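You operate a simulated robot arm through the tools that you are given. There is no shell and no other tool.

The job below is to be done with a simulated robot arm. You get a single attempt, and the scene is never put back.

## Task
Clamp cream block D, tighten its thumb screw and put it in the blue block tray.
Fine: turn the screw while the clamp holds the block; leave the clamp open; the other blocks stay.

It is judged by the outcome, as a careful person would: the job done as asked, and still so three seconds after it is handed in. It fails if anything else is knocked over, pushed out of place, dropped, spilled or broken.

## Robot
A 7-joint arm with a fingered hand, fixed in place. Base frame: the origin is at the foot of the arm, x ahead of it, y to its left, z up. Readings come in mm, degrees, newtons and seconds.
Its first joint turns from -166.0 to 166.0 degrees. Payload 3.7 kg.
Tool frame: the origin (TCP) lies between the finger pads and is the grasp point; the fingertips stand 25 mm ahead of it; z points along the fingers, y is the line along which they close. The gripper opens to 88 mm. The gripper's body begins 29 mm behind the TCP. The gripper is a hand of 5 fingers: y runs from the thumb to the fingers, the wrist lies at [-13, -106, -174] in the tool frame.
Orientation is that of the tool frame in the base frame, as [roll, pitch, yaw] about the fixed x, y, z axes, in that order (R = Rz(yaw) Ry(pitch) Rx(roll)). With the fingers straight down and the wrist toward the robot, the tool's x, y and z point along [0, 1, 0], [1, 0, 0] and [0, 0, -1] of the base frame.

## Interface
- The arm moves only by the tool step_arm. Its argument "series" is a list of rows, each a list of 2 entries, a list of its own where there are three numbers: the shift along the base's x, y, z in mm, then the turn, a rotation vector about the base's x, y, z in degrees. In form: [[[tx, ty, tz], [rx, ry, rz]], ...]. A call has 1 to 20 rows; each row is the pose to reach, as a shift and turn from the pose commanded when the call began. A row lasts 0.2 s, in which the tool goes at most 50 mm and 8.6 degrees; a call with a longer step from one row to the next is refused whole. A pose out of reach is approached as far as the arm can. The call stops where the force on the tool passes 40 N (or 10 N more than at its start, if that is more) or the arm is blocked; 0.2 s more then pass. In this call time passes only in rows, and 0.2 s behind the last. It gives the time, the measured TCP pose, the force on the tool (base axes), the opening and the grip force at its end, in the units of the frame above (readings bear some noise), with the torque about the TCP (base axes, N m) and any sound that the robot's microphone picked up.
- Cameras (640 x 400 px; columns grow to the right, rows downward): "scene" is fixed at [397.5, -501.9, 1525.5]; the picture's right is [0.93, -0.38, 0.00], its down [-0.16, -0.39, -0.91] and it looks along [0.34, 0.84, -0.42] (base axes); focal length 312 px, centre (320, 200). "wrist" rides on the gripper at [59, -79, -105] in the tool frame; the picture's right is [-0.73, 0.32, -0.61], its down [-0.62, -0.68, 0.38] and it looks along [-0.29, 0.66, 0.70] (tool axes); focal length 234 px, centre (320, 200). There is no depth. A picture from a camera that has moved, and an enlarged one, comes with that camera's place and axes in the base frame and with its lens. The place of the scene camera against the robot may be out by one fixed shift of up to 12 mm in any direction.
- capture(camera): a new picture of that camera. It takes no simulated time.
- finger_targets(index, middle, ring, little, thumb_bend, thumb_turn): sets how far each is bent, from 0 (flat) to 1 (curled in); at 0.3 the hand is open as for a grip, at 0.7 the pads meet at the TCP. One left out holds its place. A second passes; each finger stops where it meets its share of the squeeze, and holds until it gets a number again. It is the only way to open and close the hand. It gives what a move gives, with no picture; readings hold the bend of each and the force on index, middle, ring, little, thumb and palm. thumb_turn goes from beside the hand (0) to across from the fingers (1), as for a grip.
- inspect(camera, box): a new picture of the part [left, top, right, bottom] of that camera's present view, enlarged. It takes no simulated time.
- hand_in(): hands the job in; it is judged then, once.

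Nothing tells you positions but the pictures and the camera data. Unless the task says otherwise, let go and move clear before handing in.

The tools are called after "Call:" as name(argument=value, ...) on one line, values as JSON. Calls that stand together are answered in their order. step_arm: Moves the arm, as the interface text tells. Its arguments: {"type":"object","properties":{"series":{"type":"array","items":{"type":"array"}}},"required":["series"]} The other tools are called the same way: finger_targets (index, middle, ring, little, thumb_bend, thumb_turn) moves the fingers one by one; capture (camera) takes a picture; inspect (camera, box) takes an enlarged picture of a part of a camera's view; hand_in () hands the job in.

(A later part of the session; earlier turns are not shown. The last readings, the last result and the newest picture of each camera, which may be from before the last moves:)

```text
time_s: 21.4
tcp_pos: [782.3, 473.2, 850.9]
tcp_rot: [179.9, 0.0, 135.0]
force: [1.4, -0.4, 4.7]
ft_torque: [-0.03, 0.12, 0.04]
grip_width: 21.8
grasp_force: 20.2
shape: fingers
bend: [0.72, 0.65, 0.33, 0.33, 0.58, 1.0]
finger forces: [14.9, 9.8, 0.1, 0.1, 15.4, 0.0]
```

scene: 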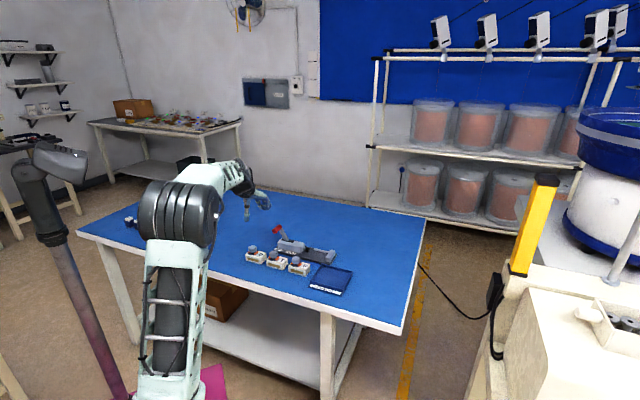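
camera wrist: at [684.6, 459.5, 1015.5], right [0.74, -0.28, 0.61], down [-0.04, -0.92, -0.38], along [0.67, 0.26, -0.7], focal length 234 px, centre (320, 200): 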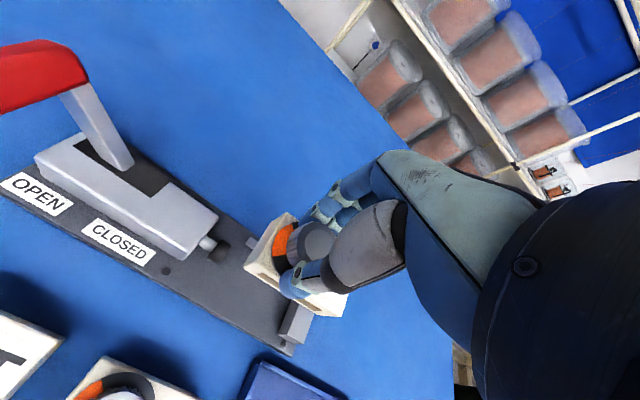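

The block is seated on the plate. I'll relieve the small push and open the pinch.

Call:
step_arm(series=[[[0, 0, 1.5], [0, 0, 0]]])

Call:
finger_targets(index=0.5, middle=0.5, thumb_bend=0.5)

Call:
finger_targets(index=0.38, middle=0.38, thumb_bend=0.4)

Call:
inspect(camera="scene", box=[290, 220, 346, 268])

Call:
inspect(camera="wrist", box=[180, 180, 340, 300])

```text
time_s: 21.8
tcp_pos: [782.4, 474.9, 849.1]
tcp_rot: [-179.9, 0.0, 135.1]
force: [-0.6, -0.8, -0.1]
ft_torque: [-0.01, 0.14, 0.03]
grip_width: 22.0
grasp_force: 19.3
shape: fingers
bend: [0.72, 0.65, 0.33, 0.33, 0.58, 1.0]
finger forces: [13.1, 9.0, 0.0, 0.0, 15.9, 0.0]
```

```text
time_s: 22.8
tcp_pos: [782.1, 474.0, 850.2]
tcp_rot: [180.0, 0.0, 135.2]
force: [-1.1, -0.5, -0.3]
ft_torque: [0.0, -0.02, -0.04]
grip_width: 40.9
grasp_force: 0.0
shape: fingers
bend: [0.5, 0.5, 0.33, 0.33, 0.5, 1.0]
finger forces: [0.0, 0.0, 0.0, 0.0, 0.1, 0.0]
```

```text
time_s: 23.8
tcp_pos: [782.2, 473.3, 850.7]
tcp_rot: [-180.0, 0.0, 135.0]
force: [-0.1, 1.7, -0.2]
ft_torque: [-0.02, 0.01, -0.04]
grip_width: 65.4
grasp_force: 0.1
shape: fingers
bend: [0.38, 0.38, 0.33, 0.33, 0.4, 0.99]
finger forces: [0.1, 0.0, 0.1, 0.0, 0.1, 0.1]
```

```text
8.33 times, centred on (318, 244) of scene
camera zoom: at [397.5, -501.9, 1525.5], right [0.93, -0.38, 0.0], down [-0.16, -0.39, -0.91], along [0.34, 0.84, -0.42], focal length 2601 px, centre (337, -167)
```

zoom: 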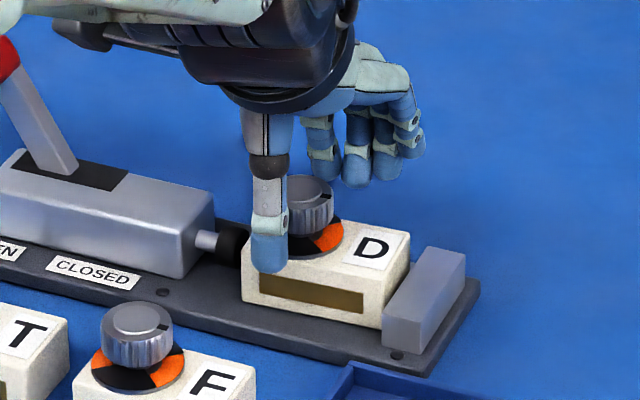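

```text
3.33 times, centred on (260, 240) of wrist
camera zoom: at [684.7, 458.8, 954.9], right [0.74, -0.28, 0.61], down [-0.04, -0.92, -0.38], along [0.67, 0.26, -0.7], focal length 781 px, centre (520, 67)
```

zoom: 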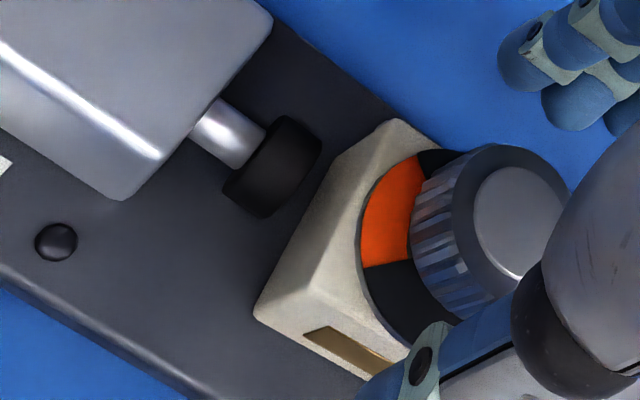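

The block sits in the nest and is released. I'll lift straight up and back off to look at it.

Call:
step_arm(series=[[[0, 0, 20], [0, 0, 0]], [[0, 0, 50], [0, 0, 0]], [[0, 0, 90], [0, 0, 0]], [[20, -25, 120], [0, 0, 0]], [[45, -55, 140], [0, 0, 0]]])

Call:
inspect(camera="wrist", box=[0, 80, 320, 280])

Call:
inspect(camera="scene", box=[262, 215, 346, 268])

```text
time_s: 25.0
tcp_pos: [826.0, 417.9, 991.7]
tcp_rot: [180.0, 0.0, 135.1]
force: [0.8, 0.2, 0.2]
ft_torque: [-0.01, 0.04, -0.03]
grip_width: 65.5
grasp_force: 0.1
shape: fingers
bend: [0.38, 0.38, 0.33, 0.33, 0.4, 0.99]
finger forces: [0.0, 0.0, 0.0, 0.0, 0.1, 0.0]
```

```text
2.00 times, centred on (160, 180) of wrist
camera zoom: at [728.3, 402.3, 1096.9], right [0.74, -0.28, 0.61], down [-0.04, -0.92, -0.38], along [0.67, 0.26, -0.7], focal length 468 px, centre (640, 240)
```

zoom: 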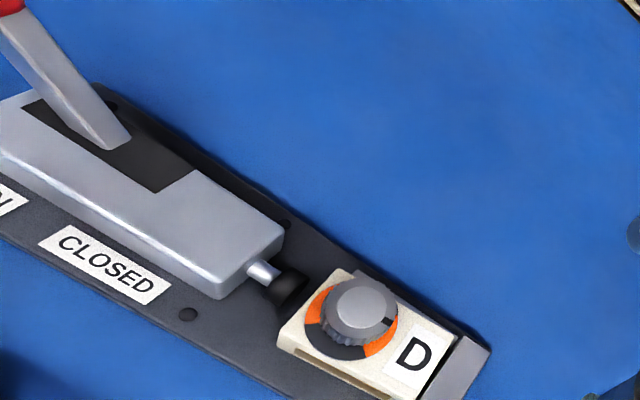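

```text
7.55 times, centred on (304, 242) of scene
camera zoom: at [397.5, -501.9, 1525.5], right [0.93, -0.38, 0.0], down [-0.16, -0.39, -0.91], along [0.34, 0.84, -0.42], focal length 2356 px, centre (441, -113)
```

zoom: 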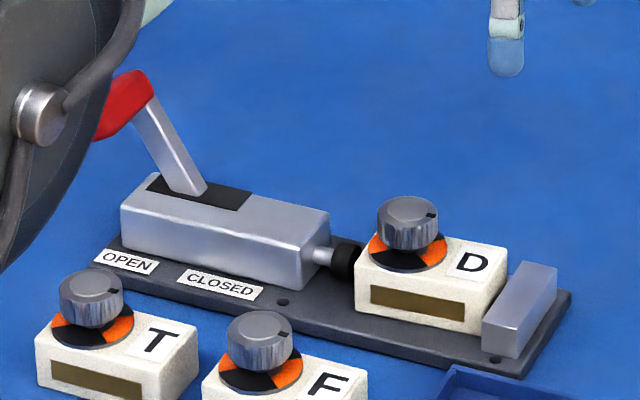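

Block D sits against the stop with the pusher tip just clear of it. The red handle is a crossbar near x≈661, y≈590, z≈885, leaning toward OPEN. I'll go to its left side at height with the fingers hanging down.

Call:
step_arm(series=[[[-32, 25, 10], [0, 0, 0]], [[-64, 50, 10], [0, 0, 0]], [[-96, 75, 10], [0, 0, 0]], [[-128, 100, 10], [0, 0, 0]], [[-160, 125, 10], [0, 0, 0]], [[-192, 150, 10], [0, 0, 0]], [[-224, 175, 10], [0, 0, 0]], [[-259, 199, 10], [0, 0, 0]]])

Call:
finger_targets(index=0.5, middle=0.5, ring=0.5, little=0.5, thumb_bend=0.5)

Call:
capture(camera="wrist")

Call:
inspect(camera="scene", box=[220, 170, 316, 250])

```text
time_s: 26.8
tcp_pos: [570.1, 616.7, 1000.5]
tcp_rot: [-180.0, 0.0, 134.9]
force: [-0.1, 0.2, 0.2]
ft_torque: [0.03, 0.0, 0.0]
grip_width: 65.2
grasp_force: 0.1
shape: fingers
bend: [0.38, 0.38, 0.33, 0.33, 0.4, 0.99]
finger forces: [0.0, 0.0, 0.0, 0.1, 0.1, 0.0]
```

```text
time_s: 27.8
tcp_pos: [569.0, 616.5, 999.8]
tcp_rot: [-180.0, 0.0, 135.0]
force: [0.2, 0.4, -0.4]
ft_torque: [-0.05, 0.01, -0.01]
grip_width: 41.8
grasp_force: 0.0
shape: fingers
bend: [0.5, 0.5, 0.5, 0.5, 0.5, 1.0]
finger forces: [0.1, 0.1, 0.0, 0.1, 0.0, 0.0]
```

```text
taken
camera wrist: at [471.1, 601.9, 1104.3], right [0.74, -0.28, 0.61], down [-0.04, -0.92, -0.38], along [0.67, 0.26, -0.7], focal length 234 px, centre (320, 200)
```

wrist: 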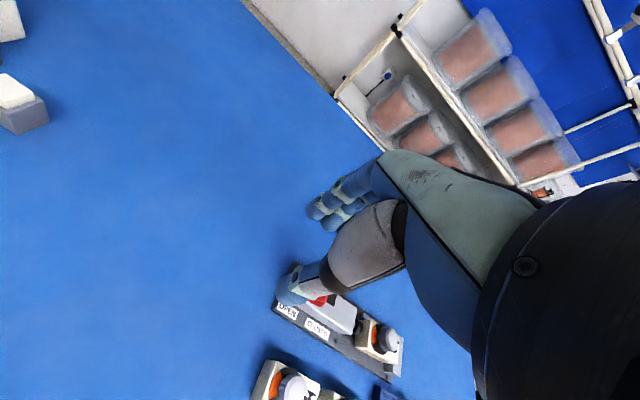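

```text
5.00 times, centred on (268, 210) of scene
camera zoom: at [397.5, -501.9, 1525.5], right [0.93, -0.38, 0.0], down [-0.16, -0.39, -0.91], along [0.34, 0.84, -0.42], focal length 1561 px, centre (580, 150)
```

zoom: 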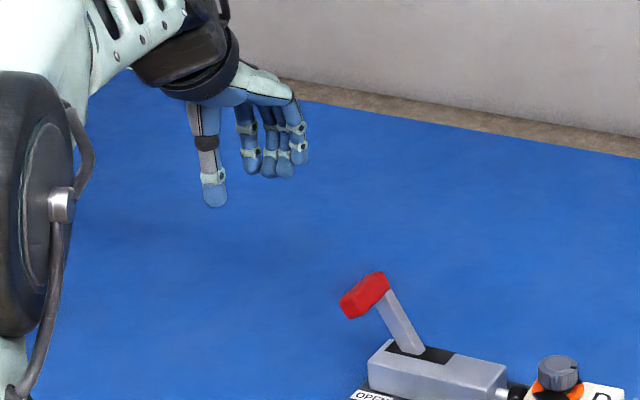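

The little-finger side of the hand is about 25 mm left of the handle. I'll descend beside it until the fingers are at handle height.

Call:
step_arm(series=[[[0, 0, -40], [0, 0, 0]], [[0, 0, -80], [0, 0, 0]], [[0, 0, -105], [0, 0, 0]], [[0, 0, -118], [0, 0, 0]]])

Call:
inspect(camera="scene", box=[230, 195, 310, 255])

Call:
capture(camera="wrist")

```text
time_s: 28.8
tcp_pos: [568.3, 619.0, 883.9]
tcp_rot: [180.0, 0.1, 135.2]
force: [-0.4, -0.6, -0.4]
ft_torque: [0.01, -0.02, -0.02]
grip_width: 41.9
grasp_force: 0.1
shape: fingers
bend: [0.5, 0.5, 0.5, 0.5, 0.5, 1.0]
finger forces: [0.0, 0.0, 0.0, 0.0, 0.0, 0.1]
```

```text
6.67 times, centred on (270, 225) of scene
camera zoom: at [397.5, -501.9, 1525.5], right [0.93, -0.38, 0.0], down [-0.16, -0.39, -0.91], along [0.34, 0.84, -0.42], focal length 2081 px, centre (653, 33)
```

zoom: 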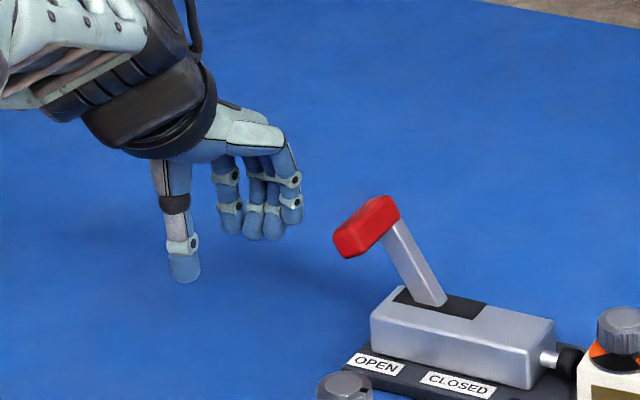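

```text
taken
camera wrist: at [470.8, 603.6, 987.1], right [0.74, -0.28, 0.61], down [-0.04, -0.92, -0.38], along [0.67, 0.26, -0.7], focal length 234 px, centre (320, 200)
```

wrist: 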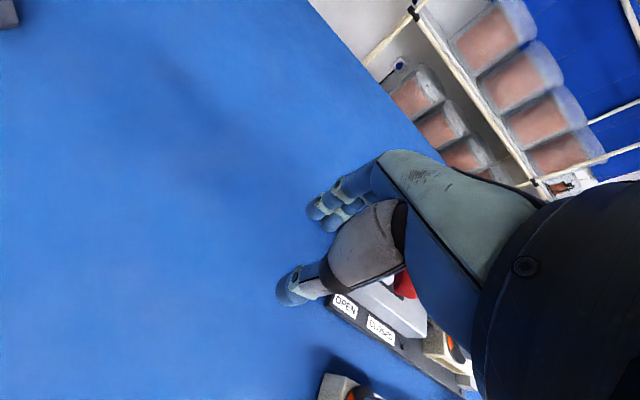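

The little finger lines up with the middle of the handle's left face. I'll move toward the CLOSED side in small steps and watch the force.

Call:
step_arm(series=[[[7, -7, 0], [0, 0, 0]], [[14, -14, 0], [0, 0, 0]], [[18, -18, 0], [0, 0, 0]], [[22, -22, 0], [0, 0, 0]], [[26, -26, 0], [0, 0, 0]]])

Call:
inspect(camera="scene", box=[230, 195, 310, 255])

```text
time_s: 30.0
tcp_pos: [594.1, 592.9, 883.6]
tcp_rot: [180.0, 0.0, 135.1]
force: [-3.4, 3.2, 2.6]
ft_torque: [0.0, -0.1, 0.14]
grip_width: 42.1
grasp_force: 2.7
shape: fingers
bend: [0.5, 0.5, 0.5, 0.5, 0.5, 1.0]
finger forces: [0.1, 0.0, 0.0, 5.5, 0.1, 0.1]
```

```text
6.67 times, centred on (270, 225) of scene
camera zoom: at [397.5, -501.9, 1525.5], right [0.93, -0.38, 0.0], down [-0.16, -0.39, -0.91], along [0.34, 0.84, -0.42], focal length 2081 px, centre (653, 33)
```

zoom: 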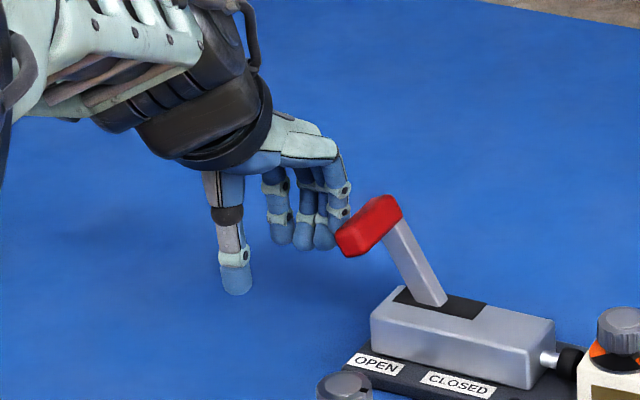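

The finger has met the handle at about 5 N. I'll keep pushing along the lever's arc.

Call:
step_arm(series=[[[4, -4, 2], [0, 0, 0]], [[8, -8, 4], [0, 0, 0]], [[12, -12, 6], [0, 0, 0]], [[16, -16, 8], [0, 0, 0]], [[20, -20, 9], [0, 0, 0]], [[24, -24, 10], [0, 0, 0]], [[28, -28, 11], [0, 0, 0]]])

Call:
inspect(camera="scene", box=[240, 195, 336, 267])

```text
time_s: 31.6
tcp_pos: [622.5, 564.0, 893.9]
tcp_rot: [180.0, 0.0, 135.0]
force: [-0.2, 0.9, -0.3]
ft_torque: [-0.03, 0.0, 0.05]
grip_width: 42.3
grasp_force: 0.2
shape: fingers
bend: [0.5, 0.5, 0.5, 0.5, 0.5, 1.0]
finger forces: [0.0, 0.0, 0.1, 0.2, 0.0, 0.0]
```

```text
5.56 times, centred on (288, 231) of scene
camera zoom: at [397.5, -501.9, 1525.5], right [0.93, -0.38, 0.0], down [-0.16, -0.39, -0.91], along [0.34, 0.84, -0.42], focal length 1734 px, centre (498, 28)
```

zoom: 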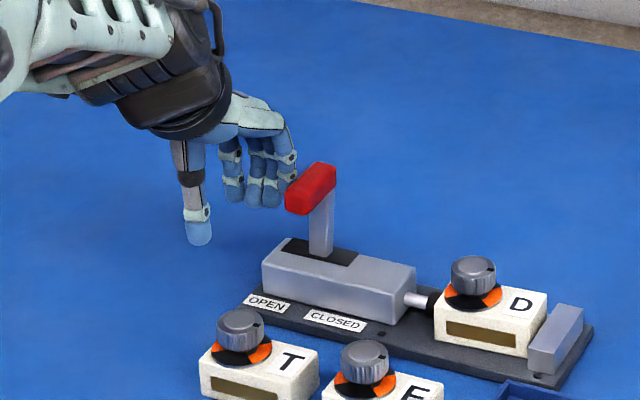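

The lever is now upright and the pusher is moving out. I'll continue pushing toward CLOSED, following the arc down.

Call:
step_arm(series=[[[4, -4, 0], [0, 0, 0]], [[8, -8, 0], [0, 0, 0]], [[12, -12, -1], [0, 0, 0]], [[16, -16, -2], [0, 0, 0]], [[20, -20, -4], [0, 0, 0]]])

Call:
inspect(camera="scene", box=[240, 195, 336, 267])

```text
time_s: 32.8
tcp_pos: [644.0, 543.3, 888.5]
tcp_rot: [-180.0, 0.0, 135.0]
force: [-0.3, 0.1, -0.1]
ft_torque: [-0.02, 0.01, 0.0]
grip_width: 41.8
grasp_force: 0.1
shape: fingers
bend: [0.5, 0.5, 0.5, 0.5, 0.5, 1.0]
finger forces: [0.0, 0.0, 0.0, 0.0, 0.1, 0.0]
```

```text
5.56 times, centred on (288, 231) of scene
camera zoom: at [397.5, -501.9, 1525.5], right [0.93, -0.38, 0.0], down [-0.16, -0.39, -0.91], along [0.34, 0.84, -0.42], focal length 1734 px, centre (498, 28)
```

zoom: 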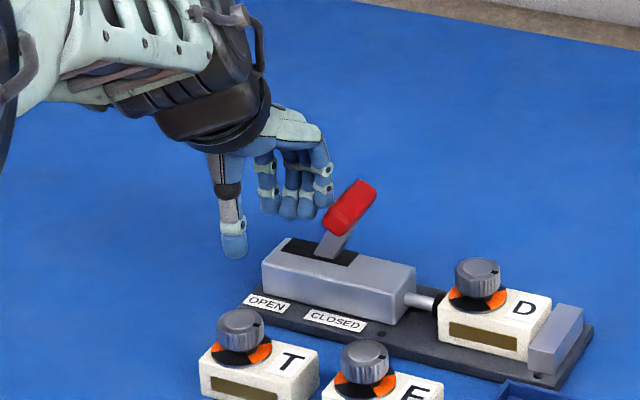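

The lever has gone over centre and moved away from the finger, and the pusher has reached the block. I'll push a bit further to be sure it is fully closed.

Call:
step_arm(series=[[[4, -4, -2], [0, 0, 0]], [[8, -8, -4], [0, 0, 0]], [[12, -12, -6], [0, 0, 0]]])

Call:
inspect(camera="scene", box=[240, 195, 336, 267])

```text
time_s: 33.6
tcp_pos: [653.1, 533.9, 886.1]
tcp_rot: [179.9, -0.1, 135.1]
force: [-9.7, 8.8, 13.9]
ft_torque: [0.12, -0.55, 0.37]
grip_width: 41.9
grasp_force: 12.7
shape: fingers
bend: [0.5, 0.5, 0.49, 0.52, 0.5, 1.0]
finger forces: [0.0, 0.0, 0.0, 25.3, 0.1, 0.0]
```

```text
5.56 times, centred on (288, 231) of scene
camera zoom: at [397.5, -501.9, 1525.5], right [0.93, -0.38, 0.0], down [-0.16, -0.39, -0.91], along [0.34, 0.84, -0.42], focal length 1734 px, centre (498, 28)
```

zoom: 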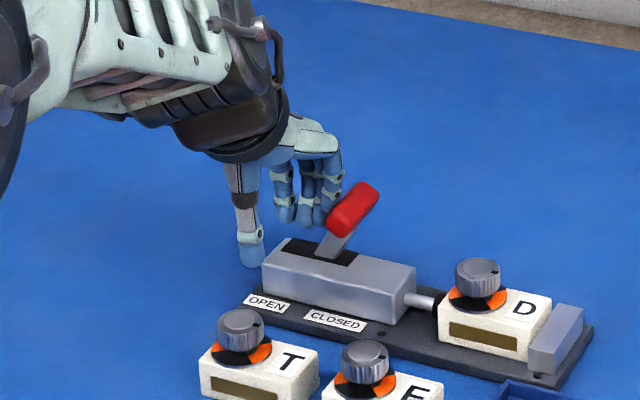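

The lever is against its closed end stop and no longer moves under about 13 N. I'll back off to the left, rise, and look at the clamped block.

Call:
step_arm(series=[[[-6, 6, 3], [0, 0, 0]], [[-18, 18, 8], [0, 0, 0]], [[-30, 30, 30], [0, 0, 0]], [[-30, 30, 75], [0, 0, 0]], [[-30, 30, 120], [0, 0, 0]]])

Call:
inspect(camera="scene", box=[276, 215, 340, 265])

```text
time_s: 34.8
tcp_pos: [625.5, 561.5, 1000.4]
tcp_rot: [-179.9, -0.1, 135.0]
force: [0.3, -1.1, -0.3]
ft_torque: [0.01, 0.0, 0.04]
grip_width: 42.0
grasp_force: 0.0
shape: fingers
bend: [0.5, 0.5, 0.5, 0.5, 0.5, 1.0]
finger forces: [0.0, 0.1, 0.0, 0.0, 0.0, 0.0]
```

```text
8.00 times, centred on (308, 240) of scene
camera zoom: at [397.5, -501.9, 1525.5], right [0.93, -0.38, 0.0], down [-0.16, -0.39, -0.91], along [0.34, 0.84, -0.42], focal length 2497 px, centre (416, -120)
```

zoom: 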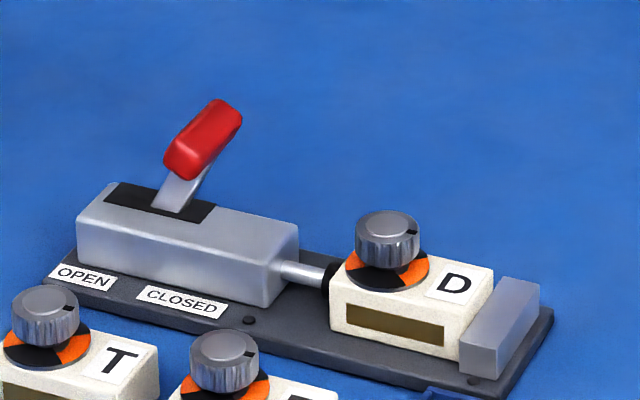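

The clamp now holds D, with the pusher on one end and the stop on the other. I'll go back to the viewing pose to measure the knob's exact position.

Call:
step_arm(series=[[[28, -20, 0], [0, 0, 0]], [[56, -40, 0], [0, 0, 0]], [[84, -60, 0], [0, 0, 0]], [[112, -80, 0], [0, 0, 0]], [[140, -100, 0], [0, 0, 0]], [[170, -121, 0], [0, 0, 0]], [[200, -143, 0], [0, 0, 0]]])

Call:
finger_targets(index=0.4, middle=0.4, ring=0.33, little=0.33, thumb_bend=0.4)

Call:
inspect(camera="wrist", box=[0, 80, 320, 280])

Call:
inspect(camera="wrist", box=[130, 190, 258, 270])

```text
time_s: 36.4
tcp_pos: [826.8, 416.9, 1003.6]
tcp_rot: [-179.9, 0.0, 135.1]
force: [-0.6, -0.6, 0.3]
ft_torque: [-0.01, 0.01, -0.03]
grip_width: 42.0
grasp_force: 0.1
shape: fingers
bend: [0.5, 0.5, 0.5, 0.5, 0.5, 1.0]
finger forces: [0.0, 0.0, 0.0, 0.0, 0.1, 0.1]
```

```text
time_s: 37.4
tcp_pos: [827.0, 417.7, 1003.7]
tcp_rot: [180.0, 0.0, 135.0]
force: [-0.4, 0.6, -0.8]
ft_torque: [0.01, 0.02, 0.01]
grip_width: 62.7
grasp_force: 0.0
shape: fingers
bend: [0.4, 0.4, 0.33, 0.33, 0.4, 0.99]
finger forces: [0.1, 0.0, 0.1, 0.1, 0.0, 0.0]
```

```text
2.00 times, centred on (160, 180) of wrist
camera zoom: at [729.5, 402.1, 1107.7], right [0.74, -0.28, 0.61], down [-0.04, -0.92, -0.38], along [0.67, 0.26, -0.7], focal length 468 px, centre (640, 240)
```

zoom: 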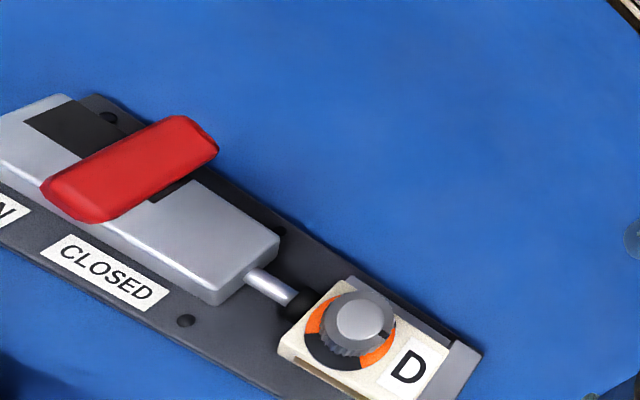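

```text
5.00 times, centred on (194, 230) of wrist
camera zoom: at [729.5, 402.1, 1107.7], right [0.74, -0.28, 0.61], down [-0.04, -0.92, -0.38], along [0.67, 0.26, -0.7], focal length 1171 px, centre (950, 50)
```

zoom: 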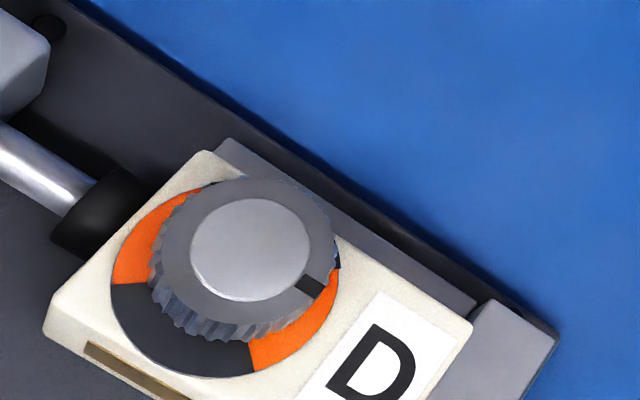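

The knob axis is at about (781, 468.5), and its pointer faces the letter D. I'll move above it and pre-rotate the hand 60° counter-clockwise, so a long clockwise stroke is available.

Call:
step_arm(series=[[[-12, 13, 0], [0, 0, 7.5]], [[-24, 26, 0], [0, 0, 15]], [[-36, 39, 0], [0, 0, 22.5]], [[-46, 51, 0], [0, 0, 30]], [[-46, 51, -15], [0, 0, 37.5]], [[-46, 51, -35], [0, 0, 45]], [[-46, 51, -55], [0, 0, 52.5]], [[-46, 51, -74], [0, 0, 60]]])

Call:
capture(camera="wrist")

Call:
inspect(camera="scene", box=[268, 195, 348, 258])

```text
time_s: 39.2
tcp_pos: [778.6, 469.3, 929.6]
tcp_rot: [180.0, 0.0, -164.8]
force: [0.0, 1.2, 0.3]
ft_torque: [0.0, 0.01, 0.02]
grip_width: 63.1
grasp_force: 0.1
shape: fingers
bend: [0.4, 0.4, 0.33, 0.33, 0.4, 0.99]
finger forces: [0.1, 0.1, 0.0, 0.0, 0.0, 0.0]
```

```text
taken
camera wrist: at [743.1, 376.0, 1034.8], right [0.62, 0.5, 0.61], down [0.78, -0.49, -0.38], along [0.11, 0.71, -0.7], focal length 234 px, centre (320, 200)
```

wrist: 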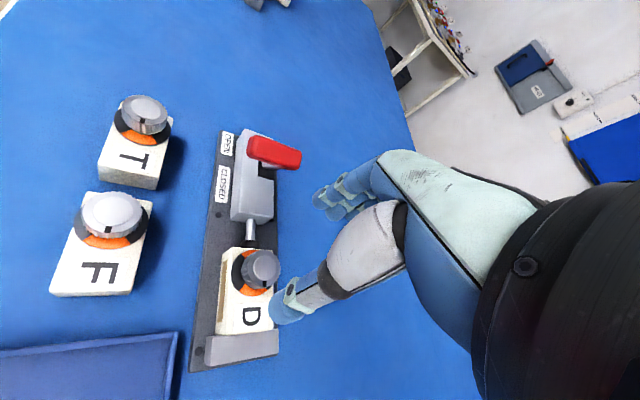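

```text
6.35 times, centred on (308, 226) of scene
camera zoom: at [397.5, -501.9, 1525.5], right [0.93, -0.38, 0.0], down [-0.16, -0.39, -0.91], along [0.34, 0.84, -0.42], focal length 1982 px, centre (396, 32)
```

zoom: 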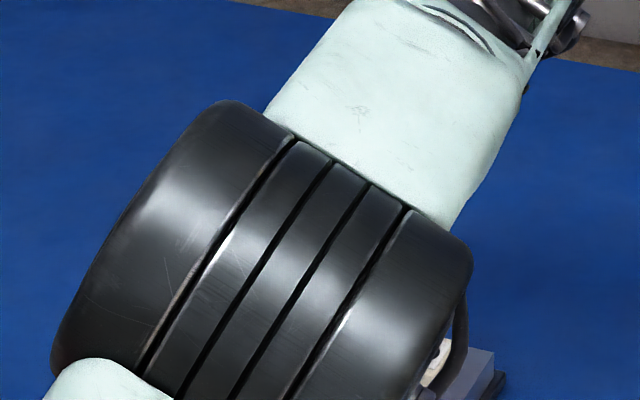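

The scene camera is blocked by the elbow here, so I'll rely on the wrist camera. I'll enlarge the knob to check centring.

Call:
inspect(camera="wrist", box=[200, 230, 328, 310])

```text
5.00 times, centred on (264, 270) of wrist
camera zoom: at [743.1, 376.0, 1034.8], right [0.62, 0.5, 0.61], down [0.78, -0.49, -0.38], along [0.11, 0.71, -0.7], focal length 1171 px, centre (600, -150)
```

zoom: 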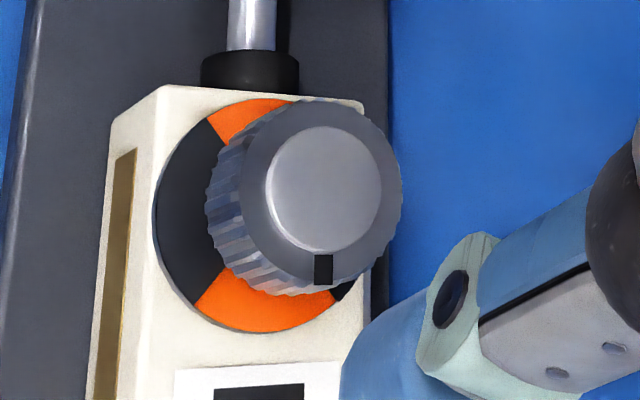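

The knob is centred under the hand within about 2 mm. I'll go down to the grip height used before (TCP ≈ 851) in guarded steps.

Call:
step_arm(series=[[[1.2, -0.5, -25], [0, 0, 0]], [[1.2, -0.5, -50], [0, 0, 0]], [[1.2, -0.5, -65], [0, 0, 0]], [[1.2, -0.5, -73], [0, 0, 0]], [[1.2, -0.5, -78], [0, 0, 0]]])

Call:
capture(camera="wrist")

Call:
inspect(camera="wrist", box=[220, 170, 380, 330])

```text
time_s: 40.4
tcp_pos: [780.4, 469.1, 849.4]
tcp_rot: [180.0, 0.0, -165.0]
force: [0.2, 0.3, 0.2]
ft_torque: [-0.02, 0.01, 0.02]
grip_width: 63.0
grasp_force: 0.0
shape: fingers
bend: [0.4, 0.4, 0.33, 0.33, 0.4, 0.99]
finger forces: [0.0, 0.0, 0.0, 0.0, 0.0, 0.0]
```

```text
taken
camera wrist: at [744.1, 376.6, 955.6], right [0.62, 0.5, 0.61], down [0.78, -0.5, -0.38], along [0.11, 0.71, -0.7], focal length 234 px, centre (320, 200)
```

wrist: 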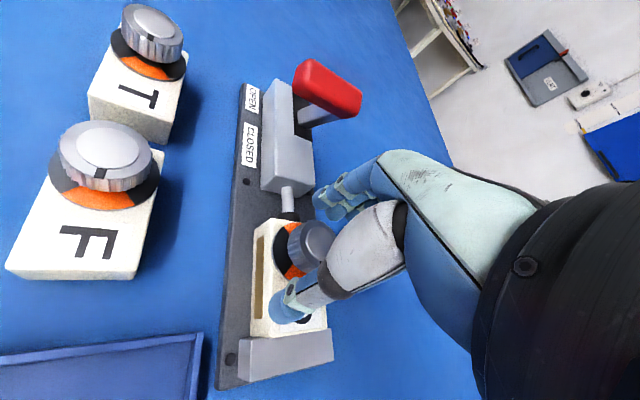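

```text
2.50 times, centred on (300, 250) of wrist
camera zoom: at [744.1, 376.6, 955.6], right [0.62, 0.5, 0.61], down [0.78, -0.5, -0.38], along [0.11, 0.71, -0.7], focal length 585 px, centre (370, 75)
```

zoom: 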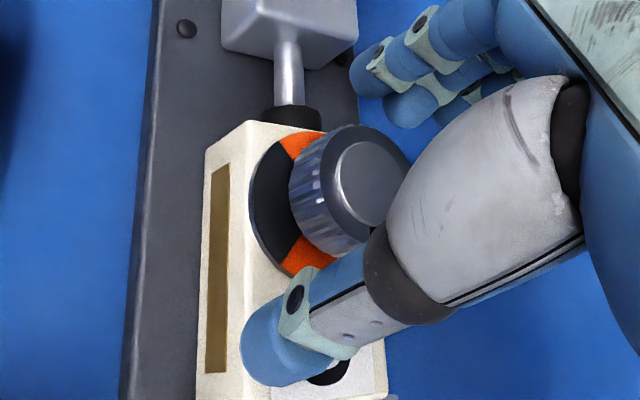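

The thumb and fingers are in position either side of the knob, clear of the pusher and body. I'll close the pinch in two steps.

Call:
finger_targets(index=0.56, middle=0.56, thumb_bend=0.56)

Call:
finger_targets(index=0.65, middle=0.65, thumb_bend=0.65)

Call:
inspect(camera="wrist", box=[220, 170, 380, 330])

```text
time_s: 41.4
tcp_pos: [780.5, 468.4, 851.7]
tcp_rot: [180.0, 0.0, -165.1]
force: [0.3, -1.2, -0.8]
ft_torque: [-0.03, 0.01, 0.05]
grip_width: 30.2
grasp_force: 0.5
shape: fingers
bend: [0.56, 0.56, 0.33, 0.33, 0.55, 1.0]
finger forces: [0.1, 0.0, 0.0, 0.0, 0.9, 0.1]
```

```text
time_s: 42.4
tcp_pos: [780.6, 468.8, 852.6]
tcp_rot: [-180.0, 0.1, -164.9]
force: [-0.1, -1.2, 0.1]
ft_torque: [-0.03, 0.0, 0.04]
grip_width: 24.0
grasp_force: 5.2
shape: fingers
bend: [0.6, 0.62, 0.33, 0.33, 0.57, 1.0]
finger forces: [2.6, 1.9, 0.0, 0.0, 5.8, 0.1]
```

```text
2.50 times, centred on (300, 250) of wrist
camera zoom: at [744.1, 376.6, 955.8], right [0.62, 0.5, 0.61], down [0.78, -0.5, -0.38], along [0.11, 0.71, -0.7], focal length 585 px, centre (370, 75)
```

zoom: 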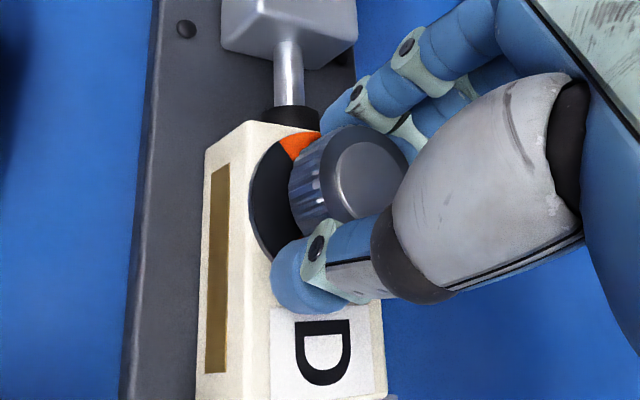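

All three pads are on the knob and balanced. I'll firm up and begin turning clockwise in small steps, watching torque and sound.

Call:
finger_targets(index=0.75, middle=0.75, thumb_bend=0.7)

Call:
step_arm(series=[[[0, 0, 0], [0, 0, -4]], [[0, 0, 0], [0, 0, -8]], [[0, 0, 0], [0, 0, -12]]])

Call:
inspect(camera="wrist", box=[220, 170, 380, 330])

```text
time_s: 43.4
tcp_pos: [781.0, 469.4, 851.2]
tcp_rot: [180.0, 0.0, -164.9]
force: [-0.9, 5.6, -4.5]
ft_torque: [0.02, -0.05, 0.0]
grip_width: 22.9
grasp_force: 12.4
shape: fingers
bend: [0.6, 0.64, 0.33, 0.33, 0.58, 1.0]
finger forces: [8.2, 8.6, 0.1, 0.0, 9.5, 0.0]
```

```text
time_s: 44.2
tcp_pos: [780.4, 468.6, 850.4]
tcp_rot: [180.0, 0.0, -177.0]
force: [1.5, 5.6, -4.8]
ft_torque: [0.07, -0.02, 0.01]
grip_width: 22.9
grasp_force: 12.9
shape: fingers
bend: [0.6, 0.64, 0.33, 0.33, 0.58, 1.0]
finger forces: [7.9, 8.8, 0.0, 0.0, 9.5, 0.0]
```

```text
2.50 times, centred on (300, 250) of wrist
camera zoom: at [725.8, 386.5, 955.5], right [0.71, 0.36, 0.61], down [0.66, -0.65, -0.38], along [0.26, 0.67, -0.7], focal length 585 px, centre (370, 75)
```

zoom: 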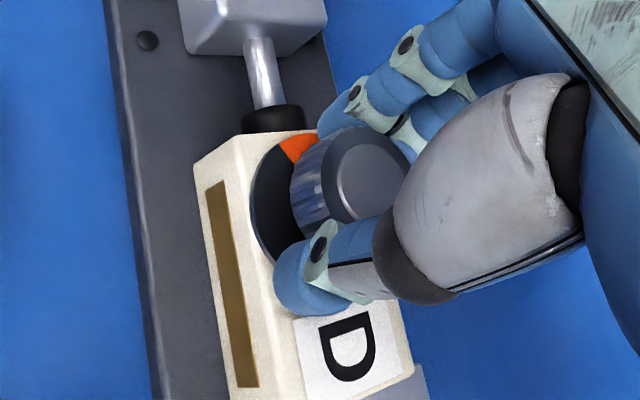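

The hand turned 12° smoothly with the clamp holding the block. I'll continue the clockwise stroke.

Call:
step_arm(series=[[[0, 0, 0], [0, 0, -6]], [[0, 0, 0], [0, 0, -12]], [[0, 0, 0], [0, 0, -18]], [[0, 0, 0], [0, 0, -24]], [[0, 0, 0], [0, 0, -30]], [[0, 0, 0], [0, 0, -33]]])

Call:
capture(camera="wrist")

Call:
inspect(camera="wrist", box=[220, 170, 380, 330])

Call:
inspect(camera="scene", box=[268, 195, 348, 258])

```text
time_s: 45.6
tcp_pos: [781.0, 469.1, 851.2]
tcp_rot: [-179.9, 0.1, 150.0]
force: [7.5, 4.7, -4.5]
ft_torque: [0.03, -0.04, 0.06]
grip_width: 22.5
grasp_force: 13.2
shape: fingers
bend: [0.6, 0.63, 0.33, 0.33, 0.58, 1.0]
finger forces: [7.5, 9.2, 0.0, 0.0, 9.3, 0.0]
```

```text
taken
camera wrist: at [689.8, 429.4, 955.3], right [0.79, -0.08, 0.61], down [0.2, -0.9, -0.38], along [0.58, 0.42, -0.7], focal length 234 px, centre (320, 200)
```

wrist: 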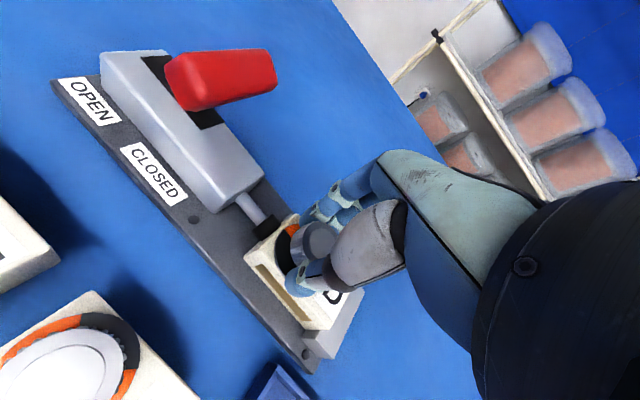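

```text
2.50 times, centred on (300, 250) of wrist
camera zoom: at [689.8, 429.4, 955.3], right [0.79, -0.08, 0.61], down [0.2, -0.9, -0.38], along [0.58, 0.42, -0.7], focal length 585 px, centre (370, 75)
```

zoom: 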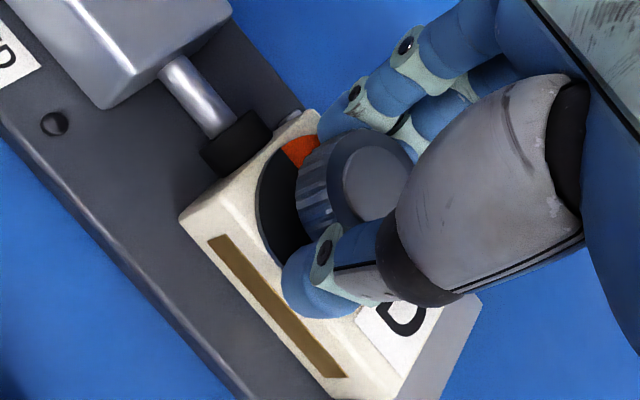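

```text
6.35 times, centred on (308, 226) of scene
camera zoom: at [397.5, -501.9, 1525.5], right [0.93, -0.38, 0.0], down [-0.16, -0.39, -0.91], along [0.34, 0.84, -0.42], focal length 1982 px, centre (396, 32)
```

zoom: 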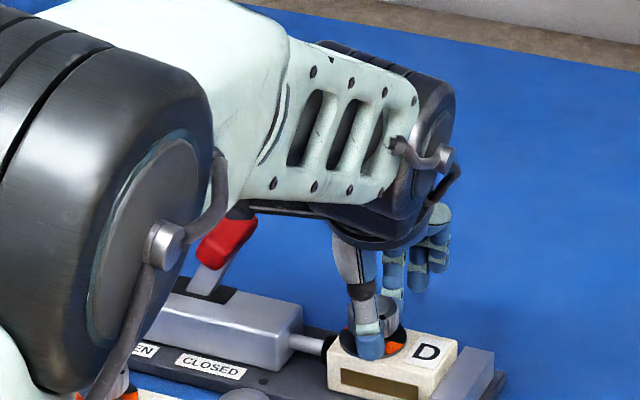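

The knob is turning with the hand — the coloured collar moves with it — and the block stays still. I'll continue another 45°, in two parts.

Call:
step_arm(series=[[[0, 0, 0], [0, 0, -6]], [[0, 0, 0], [0, 0, -12]], [[0, 0, 0], [0, 0, -18]], [[0, 0, 0], [0, 0, -24]], [[0, 0, 0], [0, 0, -30]]])

Call:
capture(camera="wrist")

Call:
inspect(camera="scene", box=[268, 195, 348, 258])

```text
time_s: 46.8
tcp_pos: [780.4, 469.8, 851.2]
tcp_rot: [-180.0, 0.0, 119.8]
force: [10.3, 2.0, -3.8]
ft_torque: [0.07, -0.12, 0.06]
grip_width: 22.2
grasp_force: 12.7
shape: fingers
bend: [0.59, 0.62, 0.33, 0.33, 0.59, 1.0]
finger forces: [8.3, 9.1, 0.0, 0.0, 7.9, 0.1]
```

```text
taken
camera wrist: at [682.5, 479.4, 955.4], right [0.64, -0.47, 0.61], down [-0.28, -0.88, -0.38], along [0.71, 0.08, -0.7], focal length 234 px, centre (320, 200)
```

wrist: 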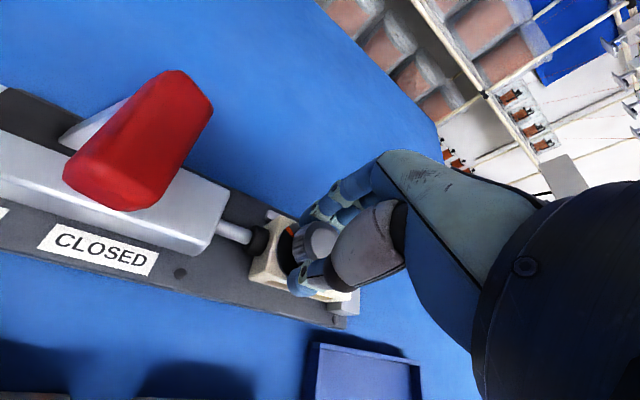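

```text
6.35 times, centred on (308, 226) of scene
camera zoom: at [397.5, -501.9, 1525.5], right [0.93, -0.38, 0.0], down [-0.16, -0.39, -0.91], along [0.34, 0.84, -0.42], focal length 1982 px, centre (396, 32)
```

zoom: 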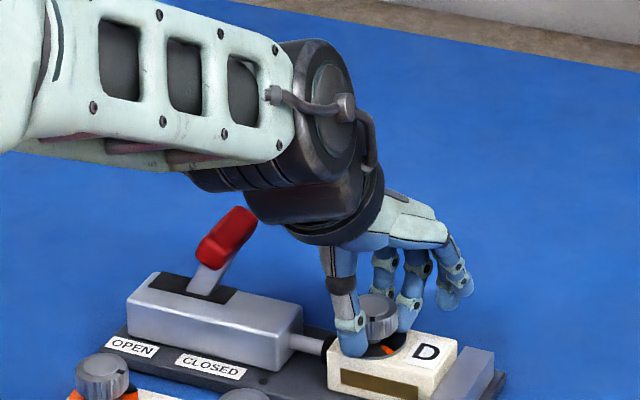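

75° done so far with low resistance, and there is still clearance to the lever. I'll turn another 15°.

Call:
step_arm(series=[[[0, 0, 0], [0, 0, -5]], [[0, 0, 0], [0, 0, -10]], [[0, 0, 0], [0, 0, -15]]])

Call:
inspect(camera="wrist", box=[220, 170, 380, 330])

Call:
inspect(camera="scene", box=[284, 215, 340, 260])

```text
time_s: 47.6
tcp_pos: [780.5, 467.3, 851.4]
tcp_rot: [180.0, 0.0, 105.0]
force: [8.2, -1.1, -1.4]
ft_torque: [0.01, -0.14, 0.12]
grip_width: 22.3
grasp_force: 13.8
shape: fingers
bend: [0.59, 0.62, 0.33, 0.33, 0.59, 1.0]
finger forces: [7.1, 11.1, 0.1, 0.0, 9.4, 0.0]
```

```text
2.50 times, centred on (300, 250) of wrist
camera zoom: at [688.9, 504.2, 955.4], right [0.5, -0.62, 0.61], down [-0.5, -0.78, -0.38], along [0.71, -0.11, -0.7], focal length 585 px, centre (370, 75)
```

zoom: 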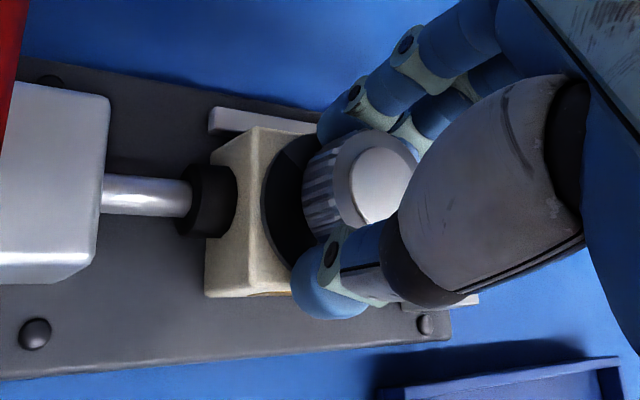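

```text
8.89 times, centred on (312, 238) of scene
camera zoom: at [397.5, -501.9, 1525.5], right [0.93, -0.38, 0.0], down [-0.16, -0.39, -0.91], along [0.34, 0.84, -0.42], focal length 2775 px, centre (391, -133)
```

zoom: 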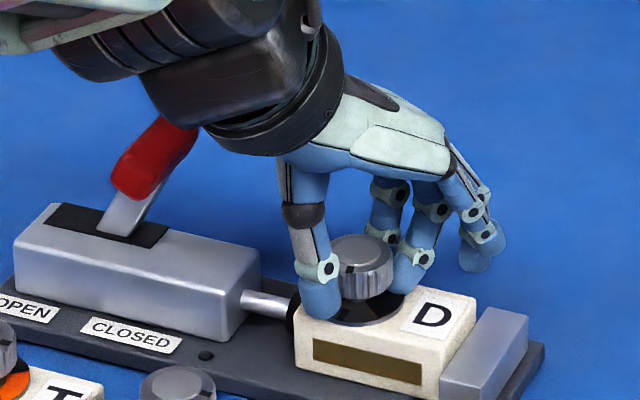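

The pointer has gone a quarter turn, from facing D to facing the front, and resistance is starting to rise (0.12 N·m). I'll turn a few degrees more to feel for the stop.

Call:
step_arm(series=[[[0, 0, 0], [0, 0, -3]], [[0, 0, 0], [0, 0, -6]]])

Call:
inspect(camera="scene", box=[300, 230, 340, 262])

```text
time_s: 48.2
tcp_pos: [781.2, 468.4, 850.2]
tcp_rot: [180.0, 0.1, 99.0]
force: [8.8, -2.6, -0.7]
ft_torque: [0.01, -0.13, 0.12]
grip_width: 22.2
grasp_force: 14.7
shape: fingers
bend: [0.6, 0.62, 0.33, 0.33, 0.59, 1.0]
finger forces: [6.9, 12.5, 0.1, 0.0, 9.6, 0.1]
```

```text
12.50 times, centred on (320, 246) of scene
camera zoom: at [397.5, -501.9, 1525.5], right [0.93, -0.38, 0.0], down [-0.16, -0.39, -0.91], along [0.34, 0.84, -0.42], focal length 3902 px, centre (320, -375)
```

zoom: 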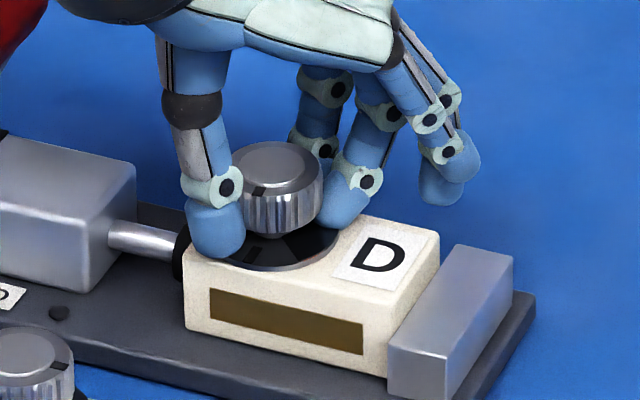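

The pointer stayed at the front while the hand turned a little more, and the collar now shows only black with no orange, so the screw appears to be at its tight stop. I'll release and look at it properly.

Call:
finger_targets(index=0.5, middle=0.5, thumb_bend=0.5)

Call:
finger_targets(index=0.4, middle=0.4, thumb_bend=0.4)

Call:
step_arm(series=[[[0, 0, 25], [0, 0, 0]], [[0, 0, 55], [0, 0, 0]], [[0, 0, 90], [0, 0, 6]], [[0, 0, 130], [0, 0, 14]], [[12, -12, 150], [0, 0, 22]], [[30, -33, 150], [0, 0, 30]], [[46, -51, 150], [0, 0, 36]]])

Call:
inspect(camera="wrist", box=[130, 190, 258, 270])

Call:
inspect(camera="scene", box=[290, 230, 340, 262])

```text
time_s: 49.2
tcp_pos: [781.0, 469.1, 852.1]
tcp_rot: [179.9, -0.1, 99.1]
force: [0.0, 1.1, 1.7]
ft_torque: [-0.01, -0.05, 0.03]
grip_width: 41.1
grasp_force: 0.8
shape: fingers
bend: [0.5, 0.5, 0.33, 0.33, 0.5, 1.0]
finger forces: [0.0, 1.7, 0.0, 0.1, 0.1, 0.0]
```

```text
time_s: 50.2
tcp_pos: [780.4, 470.1, 851.7]
tcp_rot: [180.0, 0.0, 99.0]
force: [-0.4, -0.4, -0.2]
ft_torque: [0.0, 0.01, 0.0]
grip_width: 62.9
grasp_force: 0.1
shape: fingers
bend: [0.4, 0.4, 0.33, 0.33, 0.4, 0.99]
finger forces: [0.0, 0.1, 0.1, 0.1, 0.0, 0.1]
```

```text
time_s: 51.8
tcp_pos: [825.1, 420.4, 1002.4]
tcp_rot: [-180.0, 0.0, 135.1]
force: [0.0, -0.1, 0.5]
ft_torque: [-0.02, -0.02, -0.02]
grip_width: 62.9
grasp_force: 0.0
shape: fingers
bend: [0.4, 0.4, 0.33, 0.33, 0.4, 0.99]
finger forces: [0.0, 0.0, 0.0, 0.0, 0.0, 0.0]
```

```text
5.00 times, centred on (194, 230) of wrist
camera zoom: at [727.2, 404.6, 1106.7], right [0.74, -0.28, 0.61], down [-0.04, -0.92, -0.38], along [0.67, 0.26, -0.7], focal length 1171 px, centre (950, 50)
```

zoom: 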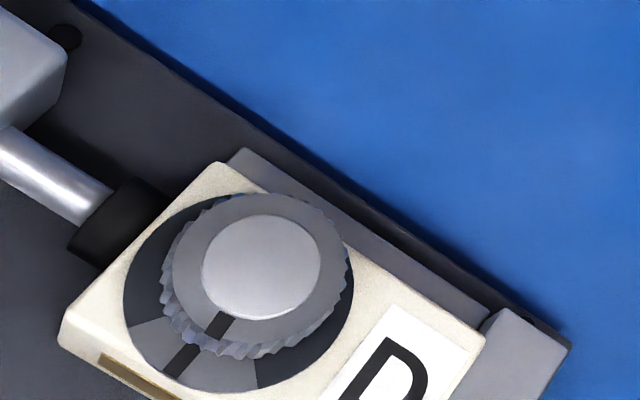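

```text
12.50 times, centred on (315, 246) of scene
camera zoom: at [397.5, -501.9, 1525.5], right [0.93, -0.38, 0.0], down [-0.16, -0.39, -0.91], along [0.34, 0.84, -0.42], focal length 3902 px, centre (382, -375)
```

zoom: 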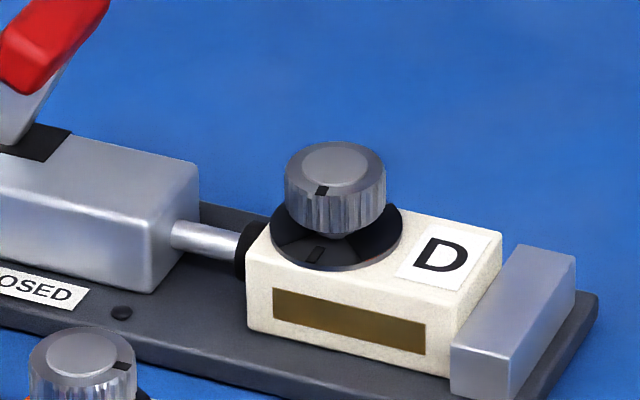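

The orange has gone and the pointer now sits on a dark mark at the front of the collar — a quarter turn clockwise. I'll zoom in once more to check that the two are aligned.

Call:
inspect(camera="wrist", box=[150, 222, 206, 272])

Call:
inspect(camera="scene", box=[308, 238, 328, 254])

Call:
capture(camera="wrist")

```text
8.00 times, centred on (178, 247) of wrist
camera zoom: at [727.2, 404.6, 1106.7], right [0.74, -0.28, 0.61], down [-0.04, -0.92, -0.38], along [0.67, 0.26, -0.7], focal length 1873 px, centre (1456, -176)
```

zoom: 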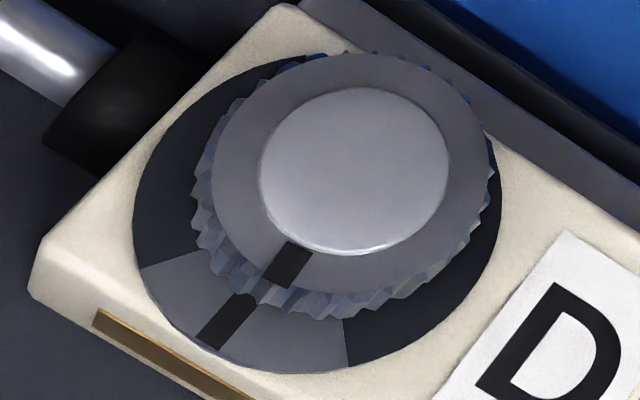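

```text
16.00 times, centred on (318, 246) of scene
camera zoom: at [397.5, -501.9, 1525.5], right [0.93, -0.38, 0.0], down [-0.16, -0.39, -0.91], along [0.34, 0.84, -0.42], focal length 4995 px, centre (352, -536)
```

zoom: 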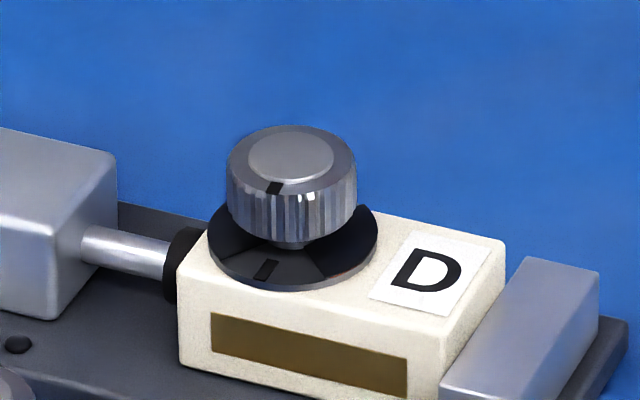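

```text
taken
camera wrist: at [727.2, 404.6, 1106.7], right [0.74, -0.28, 0.61], down [-0.04, -0.92, -0.38], along [0.67, 0.26, -0.7], focal length 234 px, centre (320, 200)
```

wrist: 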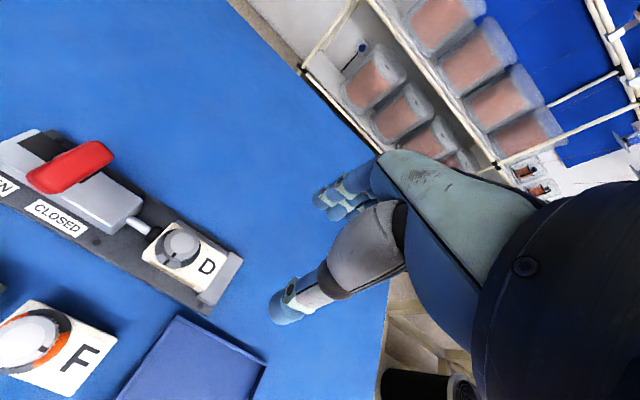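

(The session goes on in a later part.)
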